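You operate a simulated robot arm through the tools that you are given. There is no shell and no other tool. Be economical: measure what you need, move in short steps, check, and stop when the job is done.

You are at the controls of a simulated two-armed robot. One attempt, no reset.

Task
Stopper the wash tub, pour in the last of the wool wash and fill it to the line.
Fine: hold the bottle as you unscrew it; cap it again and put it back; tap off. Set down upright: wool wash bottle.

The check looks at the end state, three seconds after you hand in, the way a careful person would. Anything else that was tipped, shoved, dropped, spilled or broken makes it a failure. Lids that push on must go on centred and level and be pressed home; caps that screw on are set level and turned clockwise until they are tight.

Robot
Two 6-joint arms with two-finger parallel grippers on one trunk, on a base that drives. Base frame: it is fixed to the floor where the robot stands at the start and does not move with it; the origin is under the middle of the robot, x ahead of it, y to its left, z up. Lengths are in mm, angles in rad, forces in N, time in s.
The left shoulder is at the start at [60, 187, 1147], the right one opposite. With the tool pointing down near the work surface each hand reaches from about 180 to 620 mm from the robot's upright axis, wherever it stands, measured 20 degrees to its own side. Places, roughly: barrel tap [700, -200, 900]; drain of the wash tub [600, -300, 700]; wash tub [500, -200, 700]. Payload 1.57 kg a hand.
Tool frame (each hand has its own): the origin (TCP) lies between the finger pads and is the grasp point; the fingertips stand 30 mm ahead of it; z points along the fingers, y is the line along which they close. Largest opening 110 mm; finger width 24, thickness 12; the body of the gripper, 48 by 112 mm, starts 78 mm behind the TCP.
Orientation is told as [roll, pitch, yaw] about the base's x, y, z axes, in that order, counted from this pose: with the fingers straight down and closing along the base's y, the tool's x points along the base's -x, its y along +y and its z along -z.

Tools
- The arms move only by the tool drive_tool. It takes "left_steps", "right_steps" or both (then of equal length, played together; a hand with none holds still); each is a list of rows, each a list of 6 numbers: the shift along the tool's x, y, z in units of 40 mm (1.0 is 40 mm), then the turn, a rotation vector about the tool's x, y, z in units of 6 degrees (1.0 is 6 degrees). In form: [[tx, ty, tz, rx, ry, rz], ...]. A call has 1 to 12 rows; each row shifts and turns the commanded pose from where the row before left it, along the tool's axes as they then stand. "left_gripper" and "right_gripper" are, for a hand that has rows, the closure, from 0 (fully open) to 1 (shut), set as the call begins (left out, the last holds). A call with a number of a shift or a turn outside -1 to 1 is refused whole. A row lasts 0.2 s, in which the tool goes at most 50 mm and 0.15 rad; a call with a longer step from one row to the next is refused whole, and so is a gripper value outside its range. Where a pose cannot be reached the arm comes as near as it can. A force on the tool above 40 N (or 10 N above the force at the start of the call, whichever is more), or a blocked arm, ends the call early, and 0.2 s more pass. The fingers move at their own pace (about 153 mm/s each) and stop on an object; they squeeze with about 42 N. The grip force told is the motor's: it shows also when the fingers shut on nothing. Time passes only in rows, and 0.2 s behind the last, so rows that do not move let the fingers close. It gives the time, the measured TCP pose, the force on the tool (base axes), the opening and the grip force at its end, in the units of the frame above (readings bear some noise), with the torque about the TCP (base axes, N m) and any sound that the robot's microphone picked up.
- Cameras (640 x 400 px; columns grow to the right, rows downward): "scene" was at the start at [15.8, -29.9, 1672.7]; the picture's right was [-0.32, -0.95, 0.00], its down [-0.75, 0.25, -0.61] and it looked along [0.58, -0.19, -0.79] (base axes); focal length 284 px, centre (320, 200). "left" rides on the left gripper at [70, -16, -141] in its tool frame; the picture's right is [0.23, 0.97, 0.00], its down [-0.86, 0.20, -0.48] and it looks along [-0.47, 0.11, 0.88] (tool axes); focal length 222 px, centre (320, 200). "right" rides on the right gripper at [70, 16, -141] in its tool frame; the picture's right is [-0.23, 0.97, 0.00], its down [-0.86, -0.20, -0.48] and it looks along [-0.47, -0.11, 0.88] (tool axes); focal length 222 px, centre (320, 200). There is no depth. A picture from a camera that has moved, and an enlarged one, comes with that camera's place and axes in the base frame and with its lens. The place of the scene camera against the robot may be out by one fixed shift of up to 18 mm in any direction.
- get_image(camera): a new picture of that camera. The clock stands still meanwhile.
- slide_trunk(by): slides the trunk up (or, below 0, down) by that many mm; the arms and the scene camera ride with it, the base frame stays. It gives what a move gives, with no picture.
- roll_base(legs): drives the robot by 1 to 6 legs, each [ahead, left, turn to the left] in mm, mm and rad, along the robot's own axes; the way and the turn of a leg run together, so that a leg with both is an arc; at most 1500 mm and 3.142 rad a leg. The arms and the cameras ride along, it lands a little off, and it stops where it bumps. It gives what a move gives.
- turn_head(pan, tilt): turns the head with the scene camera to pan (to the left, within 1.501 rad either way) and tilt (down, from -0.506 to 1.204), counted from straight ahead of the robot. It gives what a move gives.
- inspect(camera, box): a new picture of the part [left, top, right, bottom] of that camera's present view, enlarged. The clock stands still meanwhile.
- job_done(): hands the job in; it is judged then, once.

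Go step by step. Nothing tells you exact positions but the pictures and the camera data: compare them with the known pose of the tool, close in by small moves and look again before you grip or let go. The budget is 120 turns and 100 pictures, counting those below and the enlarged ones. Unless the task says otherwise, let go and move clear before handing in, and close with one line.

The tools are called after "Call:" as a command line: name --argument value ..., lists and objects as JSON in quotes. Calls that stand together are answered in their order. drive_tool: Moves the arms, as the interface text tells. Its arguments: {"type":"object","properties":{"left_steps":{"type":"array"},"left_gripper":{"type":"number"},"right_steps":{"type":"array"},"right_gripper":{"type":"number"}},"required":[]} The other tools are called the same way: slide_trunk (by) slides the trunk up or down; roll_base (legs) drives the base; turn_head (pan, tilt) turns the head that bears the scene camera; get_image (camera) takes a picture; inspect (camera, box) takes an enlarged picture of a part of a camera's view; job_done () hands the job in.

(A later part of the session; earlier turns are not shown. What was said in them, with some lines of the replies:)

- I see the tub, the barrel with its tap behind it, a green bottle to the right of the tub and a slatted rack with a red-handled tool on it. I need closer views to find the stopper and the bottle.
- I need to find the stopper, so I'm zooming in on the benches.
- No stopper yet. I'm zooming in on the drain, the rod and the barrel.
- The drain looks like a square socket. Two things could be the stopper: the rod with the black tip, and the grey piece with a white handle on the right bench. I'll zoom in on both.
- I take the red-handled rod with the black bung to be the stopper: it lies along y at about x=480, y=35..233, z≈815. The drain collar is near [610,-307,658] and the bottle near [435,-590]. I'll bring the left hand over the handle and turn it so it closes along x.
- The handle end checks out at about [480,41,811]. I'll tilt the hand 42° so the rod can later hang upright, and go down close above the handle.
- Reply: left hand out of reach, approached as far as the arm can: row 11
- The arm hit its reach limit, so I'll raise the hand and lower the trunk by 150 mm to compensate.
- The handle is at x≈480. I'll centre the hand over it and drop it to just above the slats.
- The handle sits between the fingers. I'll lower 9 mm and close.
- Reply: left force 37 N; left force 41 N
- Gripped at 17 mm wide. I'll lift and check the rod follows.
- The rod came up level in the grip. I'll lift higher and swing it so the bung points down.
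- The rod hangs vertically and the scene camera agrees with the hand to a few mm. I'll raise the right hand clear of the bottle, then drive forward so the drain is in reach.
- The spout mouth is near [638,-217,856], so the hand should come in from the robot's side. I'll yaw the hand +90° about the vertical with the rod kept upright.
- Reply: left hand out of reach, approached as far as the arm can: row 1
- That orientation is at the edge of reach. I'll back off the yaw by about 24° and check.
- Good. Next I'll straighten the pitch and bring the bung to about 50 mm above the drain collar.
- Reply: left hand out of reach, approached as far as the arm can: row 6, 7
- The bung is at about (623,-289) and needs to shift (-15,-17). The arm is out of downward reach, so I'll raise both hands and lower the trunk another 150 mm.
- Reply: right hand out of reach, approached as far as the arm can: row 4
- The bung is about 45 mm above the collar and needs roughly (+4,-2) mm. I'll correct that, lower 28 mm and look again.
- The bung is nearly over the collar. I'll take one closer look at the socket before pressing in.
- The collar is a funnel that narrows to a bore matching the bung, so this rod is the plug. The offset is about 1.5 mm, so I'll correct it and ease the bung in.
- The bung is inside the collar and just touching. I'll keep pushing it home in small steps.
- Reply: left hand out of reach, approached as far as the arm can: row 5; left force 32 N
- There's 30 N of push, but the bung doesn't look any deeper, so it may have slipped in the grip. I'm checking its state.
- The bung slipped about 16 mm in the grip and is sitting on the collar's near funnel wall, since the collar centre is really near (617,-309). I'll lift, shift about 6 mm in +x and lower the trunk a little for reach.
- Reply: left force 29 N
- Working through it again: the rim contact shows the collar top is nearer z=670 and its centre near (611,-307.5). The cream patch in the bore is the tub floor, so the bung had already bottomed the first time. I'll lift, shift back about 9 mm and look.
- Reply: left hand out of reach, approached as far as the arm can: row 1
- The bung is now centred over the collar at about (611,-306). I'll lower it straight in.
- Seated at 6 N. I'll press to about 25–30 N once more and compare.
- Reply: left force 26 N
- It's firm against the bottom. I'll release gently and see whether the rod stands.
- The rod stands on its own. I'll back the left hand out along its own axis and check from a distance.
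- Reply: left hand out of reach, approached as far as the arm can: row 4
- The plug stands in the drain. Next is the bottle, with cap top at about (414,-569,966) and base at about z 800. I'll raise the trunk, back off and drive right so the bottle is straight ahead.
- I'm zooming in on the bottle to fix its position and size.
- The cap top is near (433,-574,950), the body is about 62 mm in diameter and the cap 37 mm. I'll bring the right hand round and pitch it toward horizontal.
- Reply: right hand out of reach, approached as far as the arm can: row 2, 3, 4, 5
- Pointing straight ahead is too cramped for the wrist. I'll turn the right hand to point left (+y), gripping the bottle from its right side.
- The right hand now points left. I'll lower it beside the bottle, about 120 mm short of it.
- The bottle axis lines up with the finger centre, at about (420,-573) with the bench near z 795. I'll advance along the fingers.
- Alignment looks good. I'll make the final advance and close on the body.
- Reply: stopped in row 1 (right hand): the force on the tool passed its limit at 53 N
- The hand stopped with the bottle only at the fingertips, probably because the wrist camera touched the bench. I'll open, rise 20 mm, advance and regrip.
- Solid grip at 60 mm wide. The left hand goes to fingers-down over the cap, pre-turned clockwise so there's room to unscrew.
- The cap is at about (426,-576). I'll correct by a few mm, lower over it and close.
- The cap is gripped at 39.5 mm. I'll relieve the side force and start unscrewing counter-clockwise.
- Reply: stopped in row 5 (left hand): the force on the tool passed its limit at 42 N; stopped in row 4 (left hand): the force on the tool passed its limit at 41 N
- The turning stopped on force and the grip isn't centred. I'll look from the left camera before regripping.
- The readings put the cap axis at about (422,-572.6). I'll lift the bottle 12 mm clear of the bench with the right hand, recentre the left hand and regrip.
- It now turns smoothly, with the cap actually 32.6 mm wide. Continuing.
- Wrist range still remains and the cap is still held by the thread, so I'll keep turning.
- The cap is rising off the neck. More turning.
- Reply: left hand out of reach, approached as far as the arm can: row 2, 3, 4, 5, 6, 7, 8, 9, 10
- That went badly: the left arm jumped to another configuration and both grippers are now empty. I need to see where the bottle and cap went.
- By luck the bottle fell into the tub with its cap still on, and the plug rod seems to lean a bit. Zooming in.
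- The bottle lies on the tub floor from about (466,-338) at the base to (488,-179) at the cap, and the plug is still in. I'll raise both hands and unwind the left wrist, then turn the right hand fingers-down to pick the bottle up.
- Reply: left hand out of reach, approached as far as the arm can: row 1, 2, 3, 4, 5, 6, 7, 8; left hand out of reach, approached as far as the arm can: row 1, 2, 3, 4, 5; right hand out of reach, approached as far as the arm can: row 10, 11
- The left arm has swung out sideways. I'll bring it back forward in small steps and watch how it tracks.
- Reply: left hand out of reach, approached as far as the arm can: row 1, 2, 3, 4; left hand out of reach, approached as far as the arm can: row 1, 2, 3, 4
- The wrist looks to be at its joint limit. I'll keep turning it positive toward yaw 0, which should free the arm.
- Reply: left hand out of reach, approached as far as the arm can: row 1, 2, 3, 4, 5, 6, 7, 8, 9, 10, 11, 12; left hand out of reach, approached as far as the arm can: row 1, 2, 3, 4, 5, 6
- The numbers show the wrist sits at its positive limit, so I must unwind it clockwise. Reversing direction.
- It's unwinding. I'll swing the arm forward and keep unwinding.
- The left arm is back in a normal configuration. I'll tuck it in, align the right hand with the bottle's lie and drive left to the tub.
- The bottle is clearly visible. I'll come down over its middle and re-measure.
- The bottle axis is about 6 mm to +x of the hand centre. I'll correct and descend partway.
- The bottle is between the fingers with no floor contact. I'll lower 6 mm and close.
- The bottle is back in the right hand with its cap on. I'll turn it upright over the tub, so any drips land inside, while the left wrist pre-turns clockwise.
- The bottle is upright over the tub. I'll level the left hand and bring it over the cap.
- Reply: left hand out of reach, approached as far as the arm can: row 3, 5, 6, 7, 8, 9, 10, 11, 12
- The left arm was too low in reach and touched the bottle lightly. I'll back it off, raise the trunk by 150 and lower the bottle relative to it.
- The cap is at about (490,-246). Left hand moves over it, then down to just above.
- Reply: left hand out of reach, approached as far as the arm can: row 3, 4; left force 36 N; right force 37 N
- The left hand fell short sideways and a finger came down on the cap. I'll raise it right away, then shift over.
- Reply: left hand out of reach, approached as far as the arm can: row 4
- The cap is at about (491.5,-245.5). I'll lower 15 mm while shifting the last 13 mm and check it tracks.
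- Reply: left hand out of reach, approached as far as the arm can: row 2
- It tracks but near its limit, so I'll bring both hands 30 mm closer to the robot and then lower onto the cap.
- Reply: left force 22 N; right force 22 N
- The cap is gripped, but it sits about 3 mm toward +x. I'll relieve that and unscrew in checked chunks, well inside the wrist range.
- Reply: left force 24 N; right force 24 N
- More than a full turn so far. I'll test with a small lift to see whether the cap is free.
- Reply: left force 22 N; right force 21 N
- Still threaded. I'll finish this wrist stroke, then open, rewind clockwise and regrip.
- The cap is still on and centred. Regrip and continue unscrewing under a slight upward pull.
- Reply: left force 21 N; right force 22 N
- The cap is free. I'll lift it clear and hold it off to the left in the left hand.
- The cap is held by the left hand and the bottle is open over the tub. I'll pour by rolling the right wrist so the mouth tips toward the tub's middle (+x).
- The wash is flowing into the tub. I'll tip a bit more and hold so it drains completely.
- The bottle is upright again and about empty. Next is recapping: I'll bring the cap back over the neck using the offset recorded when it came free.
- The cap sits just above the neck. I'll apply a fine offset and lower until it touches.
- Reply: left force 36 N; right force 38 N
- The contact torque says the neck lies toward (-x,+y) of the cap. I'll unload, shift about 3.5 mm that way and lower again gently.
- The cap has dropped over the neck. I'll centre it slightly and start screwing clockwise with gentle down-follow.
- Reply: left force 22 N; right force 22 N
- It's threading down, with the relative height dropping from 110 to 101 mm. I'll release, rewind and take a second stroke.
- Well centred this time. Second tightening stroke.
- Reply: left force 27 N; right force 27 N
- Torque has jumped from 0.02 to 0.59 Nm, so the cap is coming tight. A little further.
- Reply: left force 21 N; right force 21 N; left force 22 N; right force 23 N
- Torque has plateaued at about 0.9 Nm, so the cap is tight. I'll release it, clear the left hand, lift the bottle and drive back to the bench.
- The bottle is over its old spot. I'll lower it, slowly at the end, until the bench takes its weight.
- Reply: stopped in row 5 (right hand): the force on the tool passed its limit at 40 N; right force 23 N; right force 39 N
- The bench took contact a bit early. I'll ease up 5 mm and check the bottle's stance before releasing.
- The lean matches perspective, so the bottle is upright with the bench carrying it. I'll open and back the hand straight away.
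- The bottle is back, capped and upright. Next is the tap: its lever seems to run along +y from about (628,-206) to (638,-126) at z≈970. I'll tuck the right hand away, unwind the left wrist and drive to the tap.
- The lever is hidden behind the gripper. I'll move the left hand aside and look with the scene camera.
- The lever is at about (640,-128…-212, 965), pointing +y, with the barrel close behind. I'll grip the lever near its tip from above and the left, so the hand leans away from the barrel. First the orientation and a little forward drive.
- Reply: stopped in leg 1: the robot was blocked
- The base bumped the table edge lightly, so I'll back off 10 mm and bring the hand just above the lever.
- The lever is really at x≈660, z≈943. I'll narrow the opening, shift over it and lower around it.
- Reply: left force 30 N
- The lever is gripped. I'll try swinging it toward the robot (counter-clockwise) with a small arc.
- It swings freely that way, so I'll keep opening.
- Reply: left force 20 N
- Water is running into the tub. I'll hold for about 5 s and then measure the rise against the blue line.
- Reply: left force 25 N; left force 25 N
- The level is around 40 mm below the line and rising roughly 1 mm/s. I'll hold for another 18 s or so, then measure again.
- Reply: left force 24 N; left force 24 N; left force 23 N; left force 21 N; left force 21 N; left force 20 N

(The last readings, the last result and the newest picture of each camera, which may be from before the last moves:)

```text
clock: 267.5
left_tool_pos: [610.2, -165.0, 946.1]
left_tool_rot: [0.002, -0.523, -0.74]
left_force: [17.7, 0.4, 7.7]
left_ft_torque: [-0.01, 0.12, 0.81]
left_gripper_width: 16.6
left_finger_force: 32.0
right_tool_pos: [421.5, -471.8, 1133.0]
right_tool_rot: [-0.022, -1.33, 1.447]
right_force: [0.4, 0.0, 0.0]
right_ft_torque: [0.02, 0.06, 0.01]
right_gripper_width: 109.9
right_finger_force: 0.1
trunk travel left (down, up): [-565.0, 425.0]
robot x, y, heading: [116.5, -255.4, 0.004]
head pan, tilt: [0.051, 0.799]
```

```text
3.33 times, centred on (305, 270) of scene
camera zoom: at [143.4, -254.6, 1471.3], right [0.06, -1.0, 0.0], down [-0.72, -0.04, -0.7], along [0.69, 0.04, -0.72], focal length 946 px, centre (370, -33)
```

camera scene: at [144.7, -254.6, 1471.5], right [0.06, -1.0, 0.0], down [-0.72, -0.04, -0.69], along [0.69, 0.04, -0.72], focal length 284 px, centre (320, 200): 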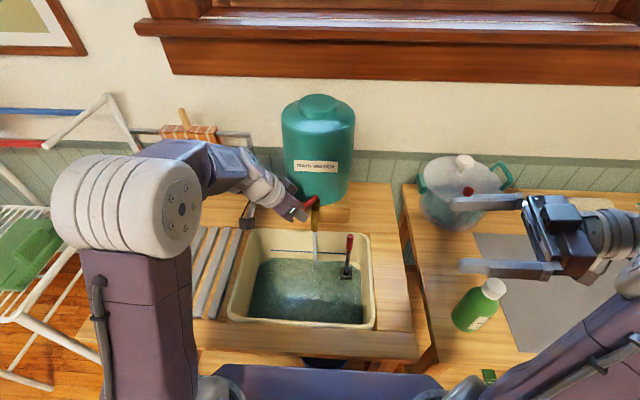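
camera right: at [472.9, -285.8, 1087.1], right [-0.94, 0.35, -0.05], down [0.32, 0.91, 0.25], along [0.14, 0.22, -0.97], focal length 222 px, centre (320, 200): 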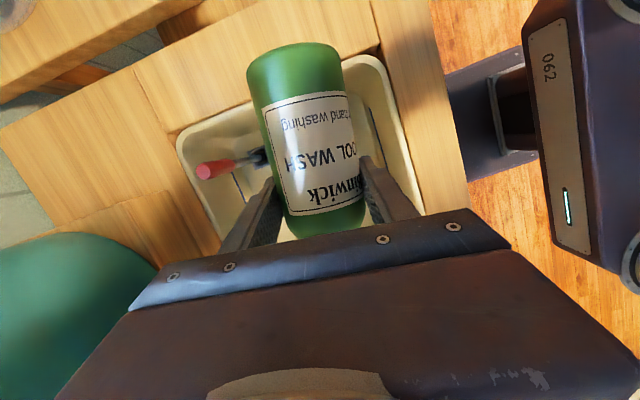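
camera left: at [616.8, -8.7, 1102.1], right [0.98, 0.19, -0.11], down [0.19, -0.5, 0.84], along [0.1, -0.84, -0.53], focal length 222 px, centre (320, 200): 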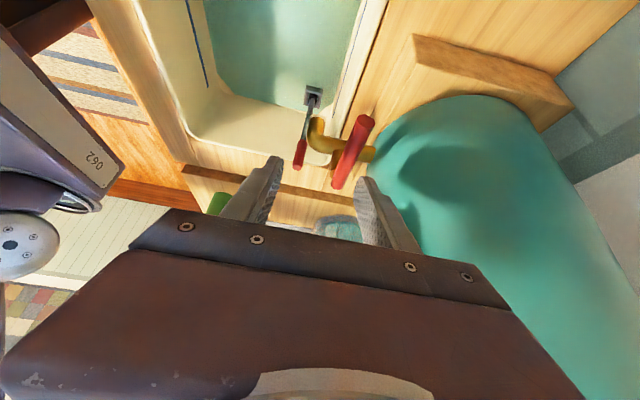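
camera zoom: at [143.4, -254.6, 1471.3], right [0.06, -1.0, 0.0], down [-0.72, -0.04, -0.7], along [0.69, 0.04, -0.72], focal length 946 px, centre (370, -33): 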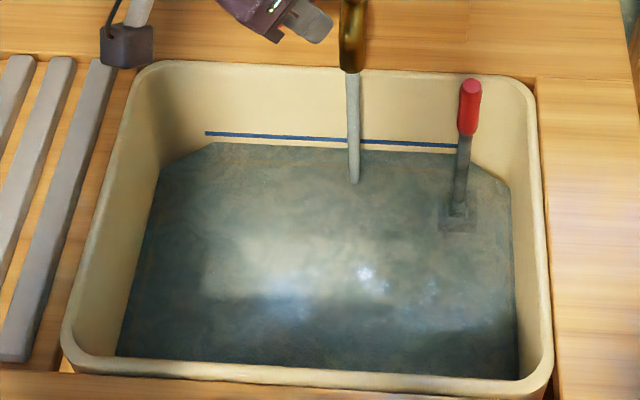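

The gap is down from 23.5 to 9.5 px in 18 s, so about 12 s remain. I'll wait about 9 s and take a fine reading.

Call:
drive_tool --left_steps '[[0, 0, 0, 0, 0, 0], [0, 0, 0, 0, 0, 0], [0, 0, 0, 0, 0, 0], [0, 0, 0, 0, 0, 0], [0, 0, 0, 0, 0, 0], [0, 0, 0, 0, 0, 0], [0, 0, 0, 0, 0, 0], [0, 0, 0, 0, 0, 0], [0, 0, 0, 0, 0, 0], [0, 0, 0, 0, 0, 0], [0, 0, 0, 0, 0, 0], [0, 0, 0, 0, 0, 0]]'

Call:
drive_tool --left_steps '[[0, 0, 0, 0, 0, 0], [0, 0, 0, 0, 0, 0], [0, 0, 0, 0, 0, 0], [0, 0, 0, 0, 0, 0], [0, 0, 0, 0, 0, 0], [0, 0, 0, 0, 0, 0], [0, 0, 0, 0, 0, 0], [0, 0, 0, 0, 0, 0], [0, 0, 0, 0, 0, 0], [0, 0, 0, 0, 0, 0], [0, 0, 0, 0, 0, 0], [0, 0, 0, 0, 0, 0]]'

Call:
drive_tool --left_steps '[[0, 0, 0, 0, 0, 0], [0, 0, 0, 0, 0, 0], [0, 0, 0, 0, 0, 0], [0, 0, 0, 0, 0, 0], [0, 0, 0, 0, 0, 0], [0, 0, 0, 0, 0, 0], [0, 0, 0, 0, 0, 0], [0, 0, 0, 0, 0, 0], [0, 0, 0, 0, 0, 0], [0, 0, 0, 0, 0, 0], [0, 0, 0, 0, 0, 0], [0, 0, 0, 0, 0, 0]]'

Call:
drive_tool --left_steps '[[0, 0, 0, 0, 0, 0], [0, 0, 0, 0, 0, 0], [0, 0, 0, 0, 0, 0], [0, 0, 0, 0, 0, 0], [0, 0, 0, 0, 0, 0]]'

Call:
inspect --camera "scene" --box '[265, 235, 345, 265]'

```text
clock: 270.1
left_tool_pos: [610.3, -163.9, 946.7]
left_tool_rot: [0.0, -0.524, -0.739]
left_force: [18.0, 0.9, 7.7]
left_ft_torque: [0.03, 0.1, 0.74]
left_gripper_width: 16.6
left_finger_force: 31.6
right_tool_pos: [420.4, -470.9, 1132.7]
right_tool_rot: [-0.021, -1.331, 1.446]
right_force: [0.4, 0.3, -0.2]
right_ft_torque: [-0.05, 0.0, 0.01]
right_gripper_width: 109.9
right_finger_force: 0.1
trunk travel left (down, up): [-565.0, 425.0]
robot x, y, heading: [114.1, -251.9, 0.009]
head pan, tilt: [0.051, 0.799]
```

```text
clock: 272.7
left_tool_pos: [609.0, -164.2, 946.0]
left_tool_rot: [0.0, -0.524, -0.739]
left_force: [16.9, 2.0, 5.3]
left_ft_torque: [0.04, 0.08, 0.76]
left_gripper_width: 16.3
left_finger_force: 31.4
right_tool_pos: [421.4, -470.8, 1132.9]
right_tool_rot: [-0.021, -1.33, 1.448]
right_force: [0.2, 0.0, -0.2]
right_ft_torque: [0.0, -0.02, 0.02]
right_gripper_width: 110.3
right_finger_force: 0.1
trunk travel left (down, up): [-565.0, 425.0]
robot x, y, heading: [119.7, -248.0, 0.001]
head pan, tilt: [0.051, 0.799]
```

```text
clock: 275.3
left_tool_pos: [609.8, -163.6, 945.2]
left_tool_rot: [-0.002, -0.522, -0.739]
left_force: [15.3, 1.2, 3.8]
left_ft_torque: [0.04, 0.11, 0.76]
left_gripper_width: 16.5
left_finger_force: 31.2
right_tool_pos: [421.0, -470.7, 1133.4]
right_tool_rot: [-0.023, -1.329, 1.447]
right_force: [-0.7, 0.0, 0.1]
right_ft_torque: [0.01, 0.01, -0.06]
right_gripper_width: 110.2
right_finger_force: 0.1
trunk travel left (down, up): [-565.0, 425.0]
robot x, y, heading: [115.4, -253.7, 0.008]
head pan, tilt: [0.051, 0.799]
```

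```text
clock: 276.5
left_tool_pos: [608.5, -163.3, 946.8]
left_tool_rot: [-0.002, -0.523, -0.74]
left_force: [16.0, 2.5, 4.1]
left_ft_torque: [-0.01, 0.11, 0.8]
left_gripper_width: 16.4
left_finger_force: 31.7
right_tool_pos: [420.9, -471.4, 1132.8]
right_tool_rot: [-0.022, -1.33, 1.447]
right_force: [0.6, -0.7, 0.1]
right_ft_torque: [0.0, 0.01, -0.01]
right_gripper_width: 110.0
right_finger_force: 0.1
trunk travel left (down, up): [-565.0, 425.0]
robot x, y, heading: [115.6, -256.5, 0.004]
head pan, tilt: [0.051, 0.799]
```

```text
8.00 times, centred on (305, 250) of scene
camera zoom: at [143.4, -254.2, 1471.3], right [0.06, -1.0, 0.0], down [-0.72, -0.04, -0.7], along [0.69, 0.04, -0.72], focal length 2271 px, centre (440, -200)
```

zoom: 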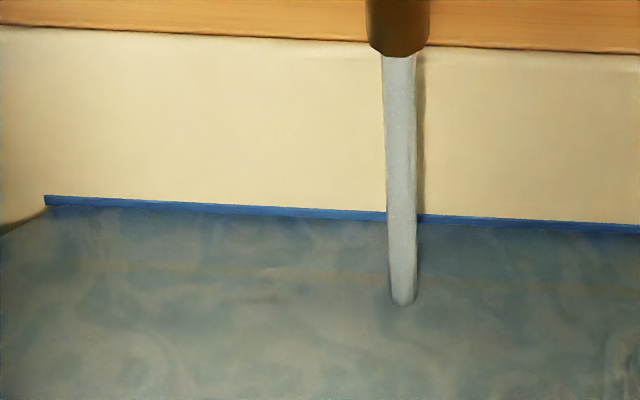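

The water has just reached the blue line, so I'll close the tap now by reversing the arc.

Call:
drive_tool --left_steps '[[0, 0.183, 0, 0.5, 0, 0.866], [0, 0.183, 0, 0.5, 0, 0.866], [0, 0.183, 0, 0.5, 0, 0.866], [0, 0.183, 0, 0.5, 0, 0.866], [0, 0.183, 0, 0.5, 0, 0.866], [0, 0.183, 0, 0.5, 0, 0.866], [0, 0.183, 0, 0.5, 0, 0.866], [0, 0.183, 0, 0.5, 0, 0.866], [0, 0.12, 0, 0, 0, 0], [0, 0, 0, 0, 0, 0]]'

```text
clock: 278.7
left_tool_pos: [660.2, -139.1, 946.2]
left_tool_rot: [-0.007, -0.52, -1.579]
left_force: [-15.6, -15.2, -22.1]
left_ft_torque: [-0.16, -0.13, -0.03]
left_gripper_width: 15.8
left_finger_force: 31.2
right_tool_pos: [417.9, -473.0, 1133.4]
right_tool_rot: [-0.032, -1.331, 1.456]
right_force: [0.1, 1.5, 1.2]
right_ft_torque: [-0.01, 0.0, -0.02]
right_gripper_width: 110.0
right_finger_force: 0.0
trunk travel left (down, up): [-565.0, 425.0]
robot x, y, heading: [114.9, -251.1, 0.008]
head pan, tilt: [0.051, 0.799]
```

The lever is back against its closed stop. I'll nudge it home, release and back away, then check.

Call:
drive_tool --left_steps '[[0, 0.06, 0, 0, 0, 0], [0, 0, 0, 0, 0, 0]]'

Call:
drive_tool --left_steps '[[0, 0, 0, 0, 0, 0], [0, 0, 0, 0, 0, 0], [0, -0.05, -0.5, 0, 0, 0], [0, -0.1, -0.9, 0, 0, 0], [0, -0.2, -0.9, 0, 0, 0], [0, -0.6, -0.6, 0, 0, 0], [0, -0.9, 0, 0, 0, 0], [0, -0.9, 0, 0, 0, 0]]' --left_gripper 0.63

Call:
get_image --camera "scene"

```text
clock: 279.3
left_tool_pos: [659.9, -138.2, 948.2]
left_tool_rot: [-0.007, -0.521, -1.579]
left_force: [-29.8, -11.0, -24.2]
left_ft_torque: [0.31, -0.25, -0.4]
left_gripper_width: 15.9
left_finger_force: 30.9
right_tool_pos: [416.1, -472.3, 1134.3]
right_tool_rot: [-0.041, -1.332, 1.465]
right_force: [-0.4, -0.2, 0.0]
right_ft_torque: [0.04, -0.01, 0.0]
right_gripper_width: 109.9
right_finger_force: 0.1
trunk travel left (down, up): [-565.0, 425.0]
robot x, y, heading: [113.3, -252.3, 0.006]
head pan, tilt: [0.051, 0.799]
```

```text
clock: 281.1
left_tool_pos: [553.1, -77.7, 1049.6]
left_tool_rot: [0.002, -0.523, -1.579]
left_force: [-0.8, 0.5, 0.4]
left_ft_torque: [0.0, -0.03, -0.04]
left_gripper_width: 40.7
left_finger_force: 0.0
right_tool_pos: [418.0, -471.4, 1134.3]
right_tool_rot: [-0.036, -1.33, 1.461]
right_force: [0.3, 0.1, 0.1]
right_ft_torque: [0.04, 0.01, -0.01]
right_gripper_width: 109.9
right_finger_force: 0.0
trunk travel left (down, up): [-565.0, 425.0]
robot x, y, heading: [115.6, -251.1, 0.005]
head pan, tilt: [0.051, 0.799]
```

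```text
0 pictures are left
camera scene: at [138.8, -254.5, 1471.3], right [0.06, -1.0, 0.0], down [-0.71, -0.04, -0.7], along [0.7, 0.04, -0.72], focal length 284 px, centre (320, 200)
```

scene: 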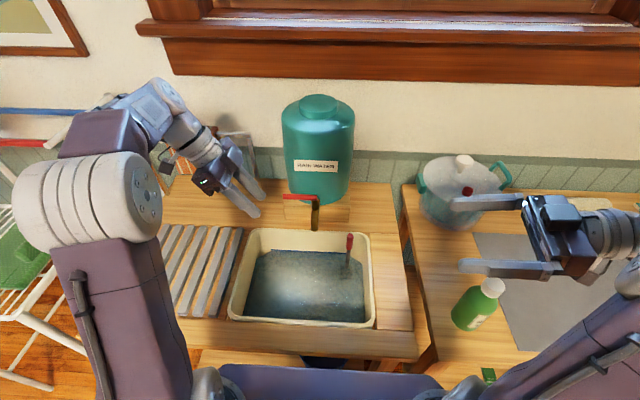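

The tap is shut with no stream, the water is at the line, the plug is in its drain, and the capped bottle stands upright on its bench. Both hands are clear, so I'm handing in.

Call:
job_done

```text
The job is handed in.
```

I handed the job in with the tub stoppered and filled to the blue line, the wool wash poured in and the tap off. The bottle is capped tight and stands upright close to its old spot, but it was dropped into the tub once along the way: while I was unscrewing it the left arm jumped, and I picked it out with the cap still on.
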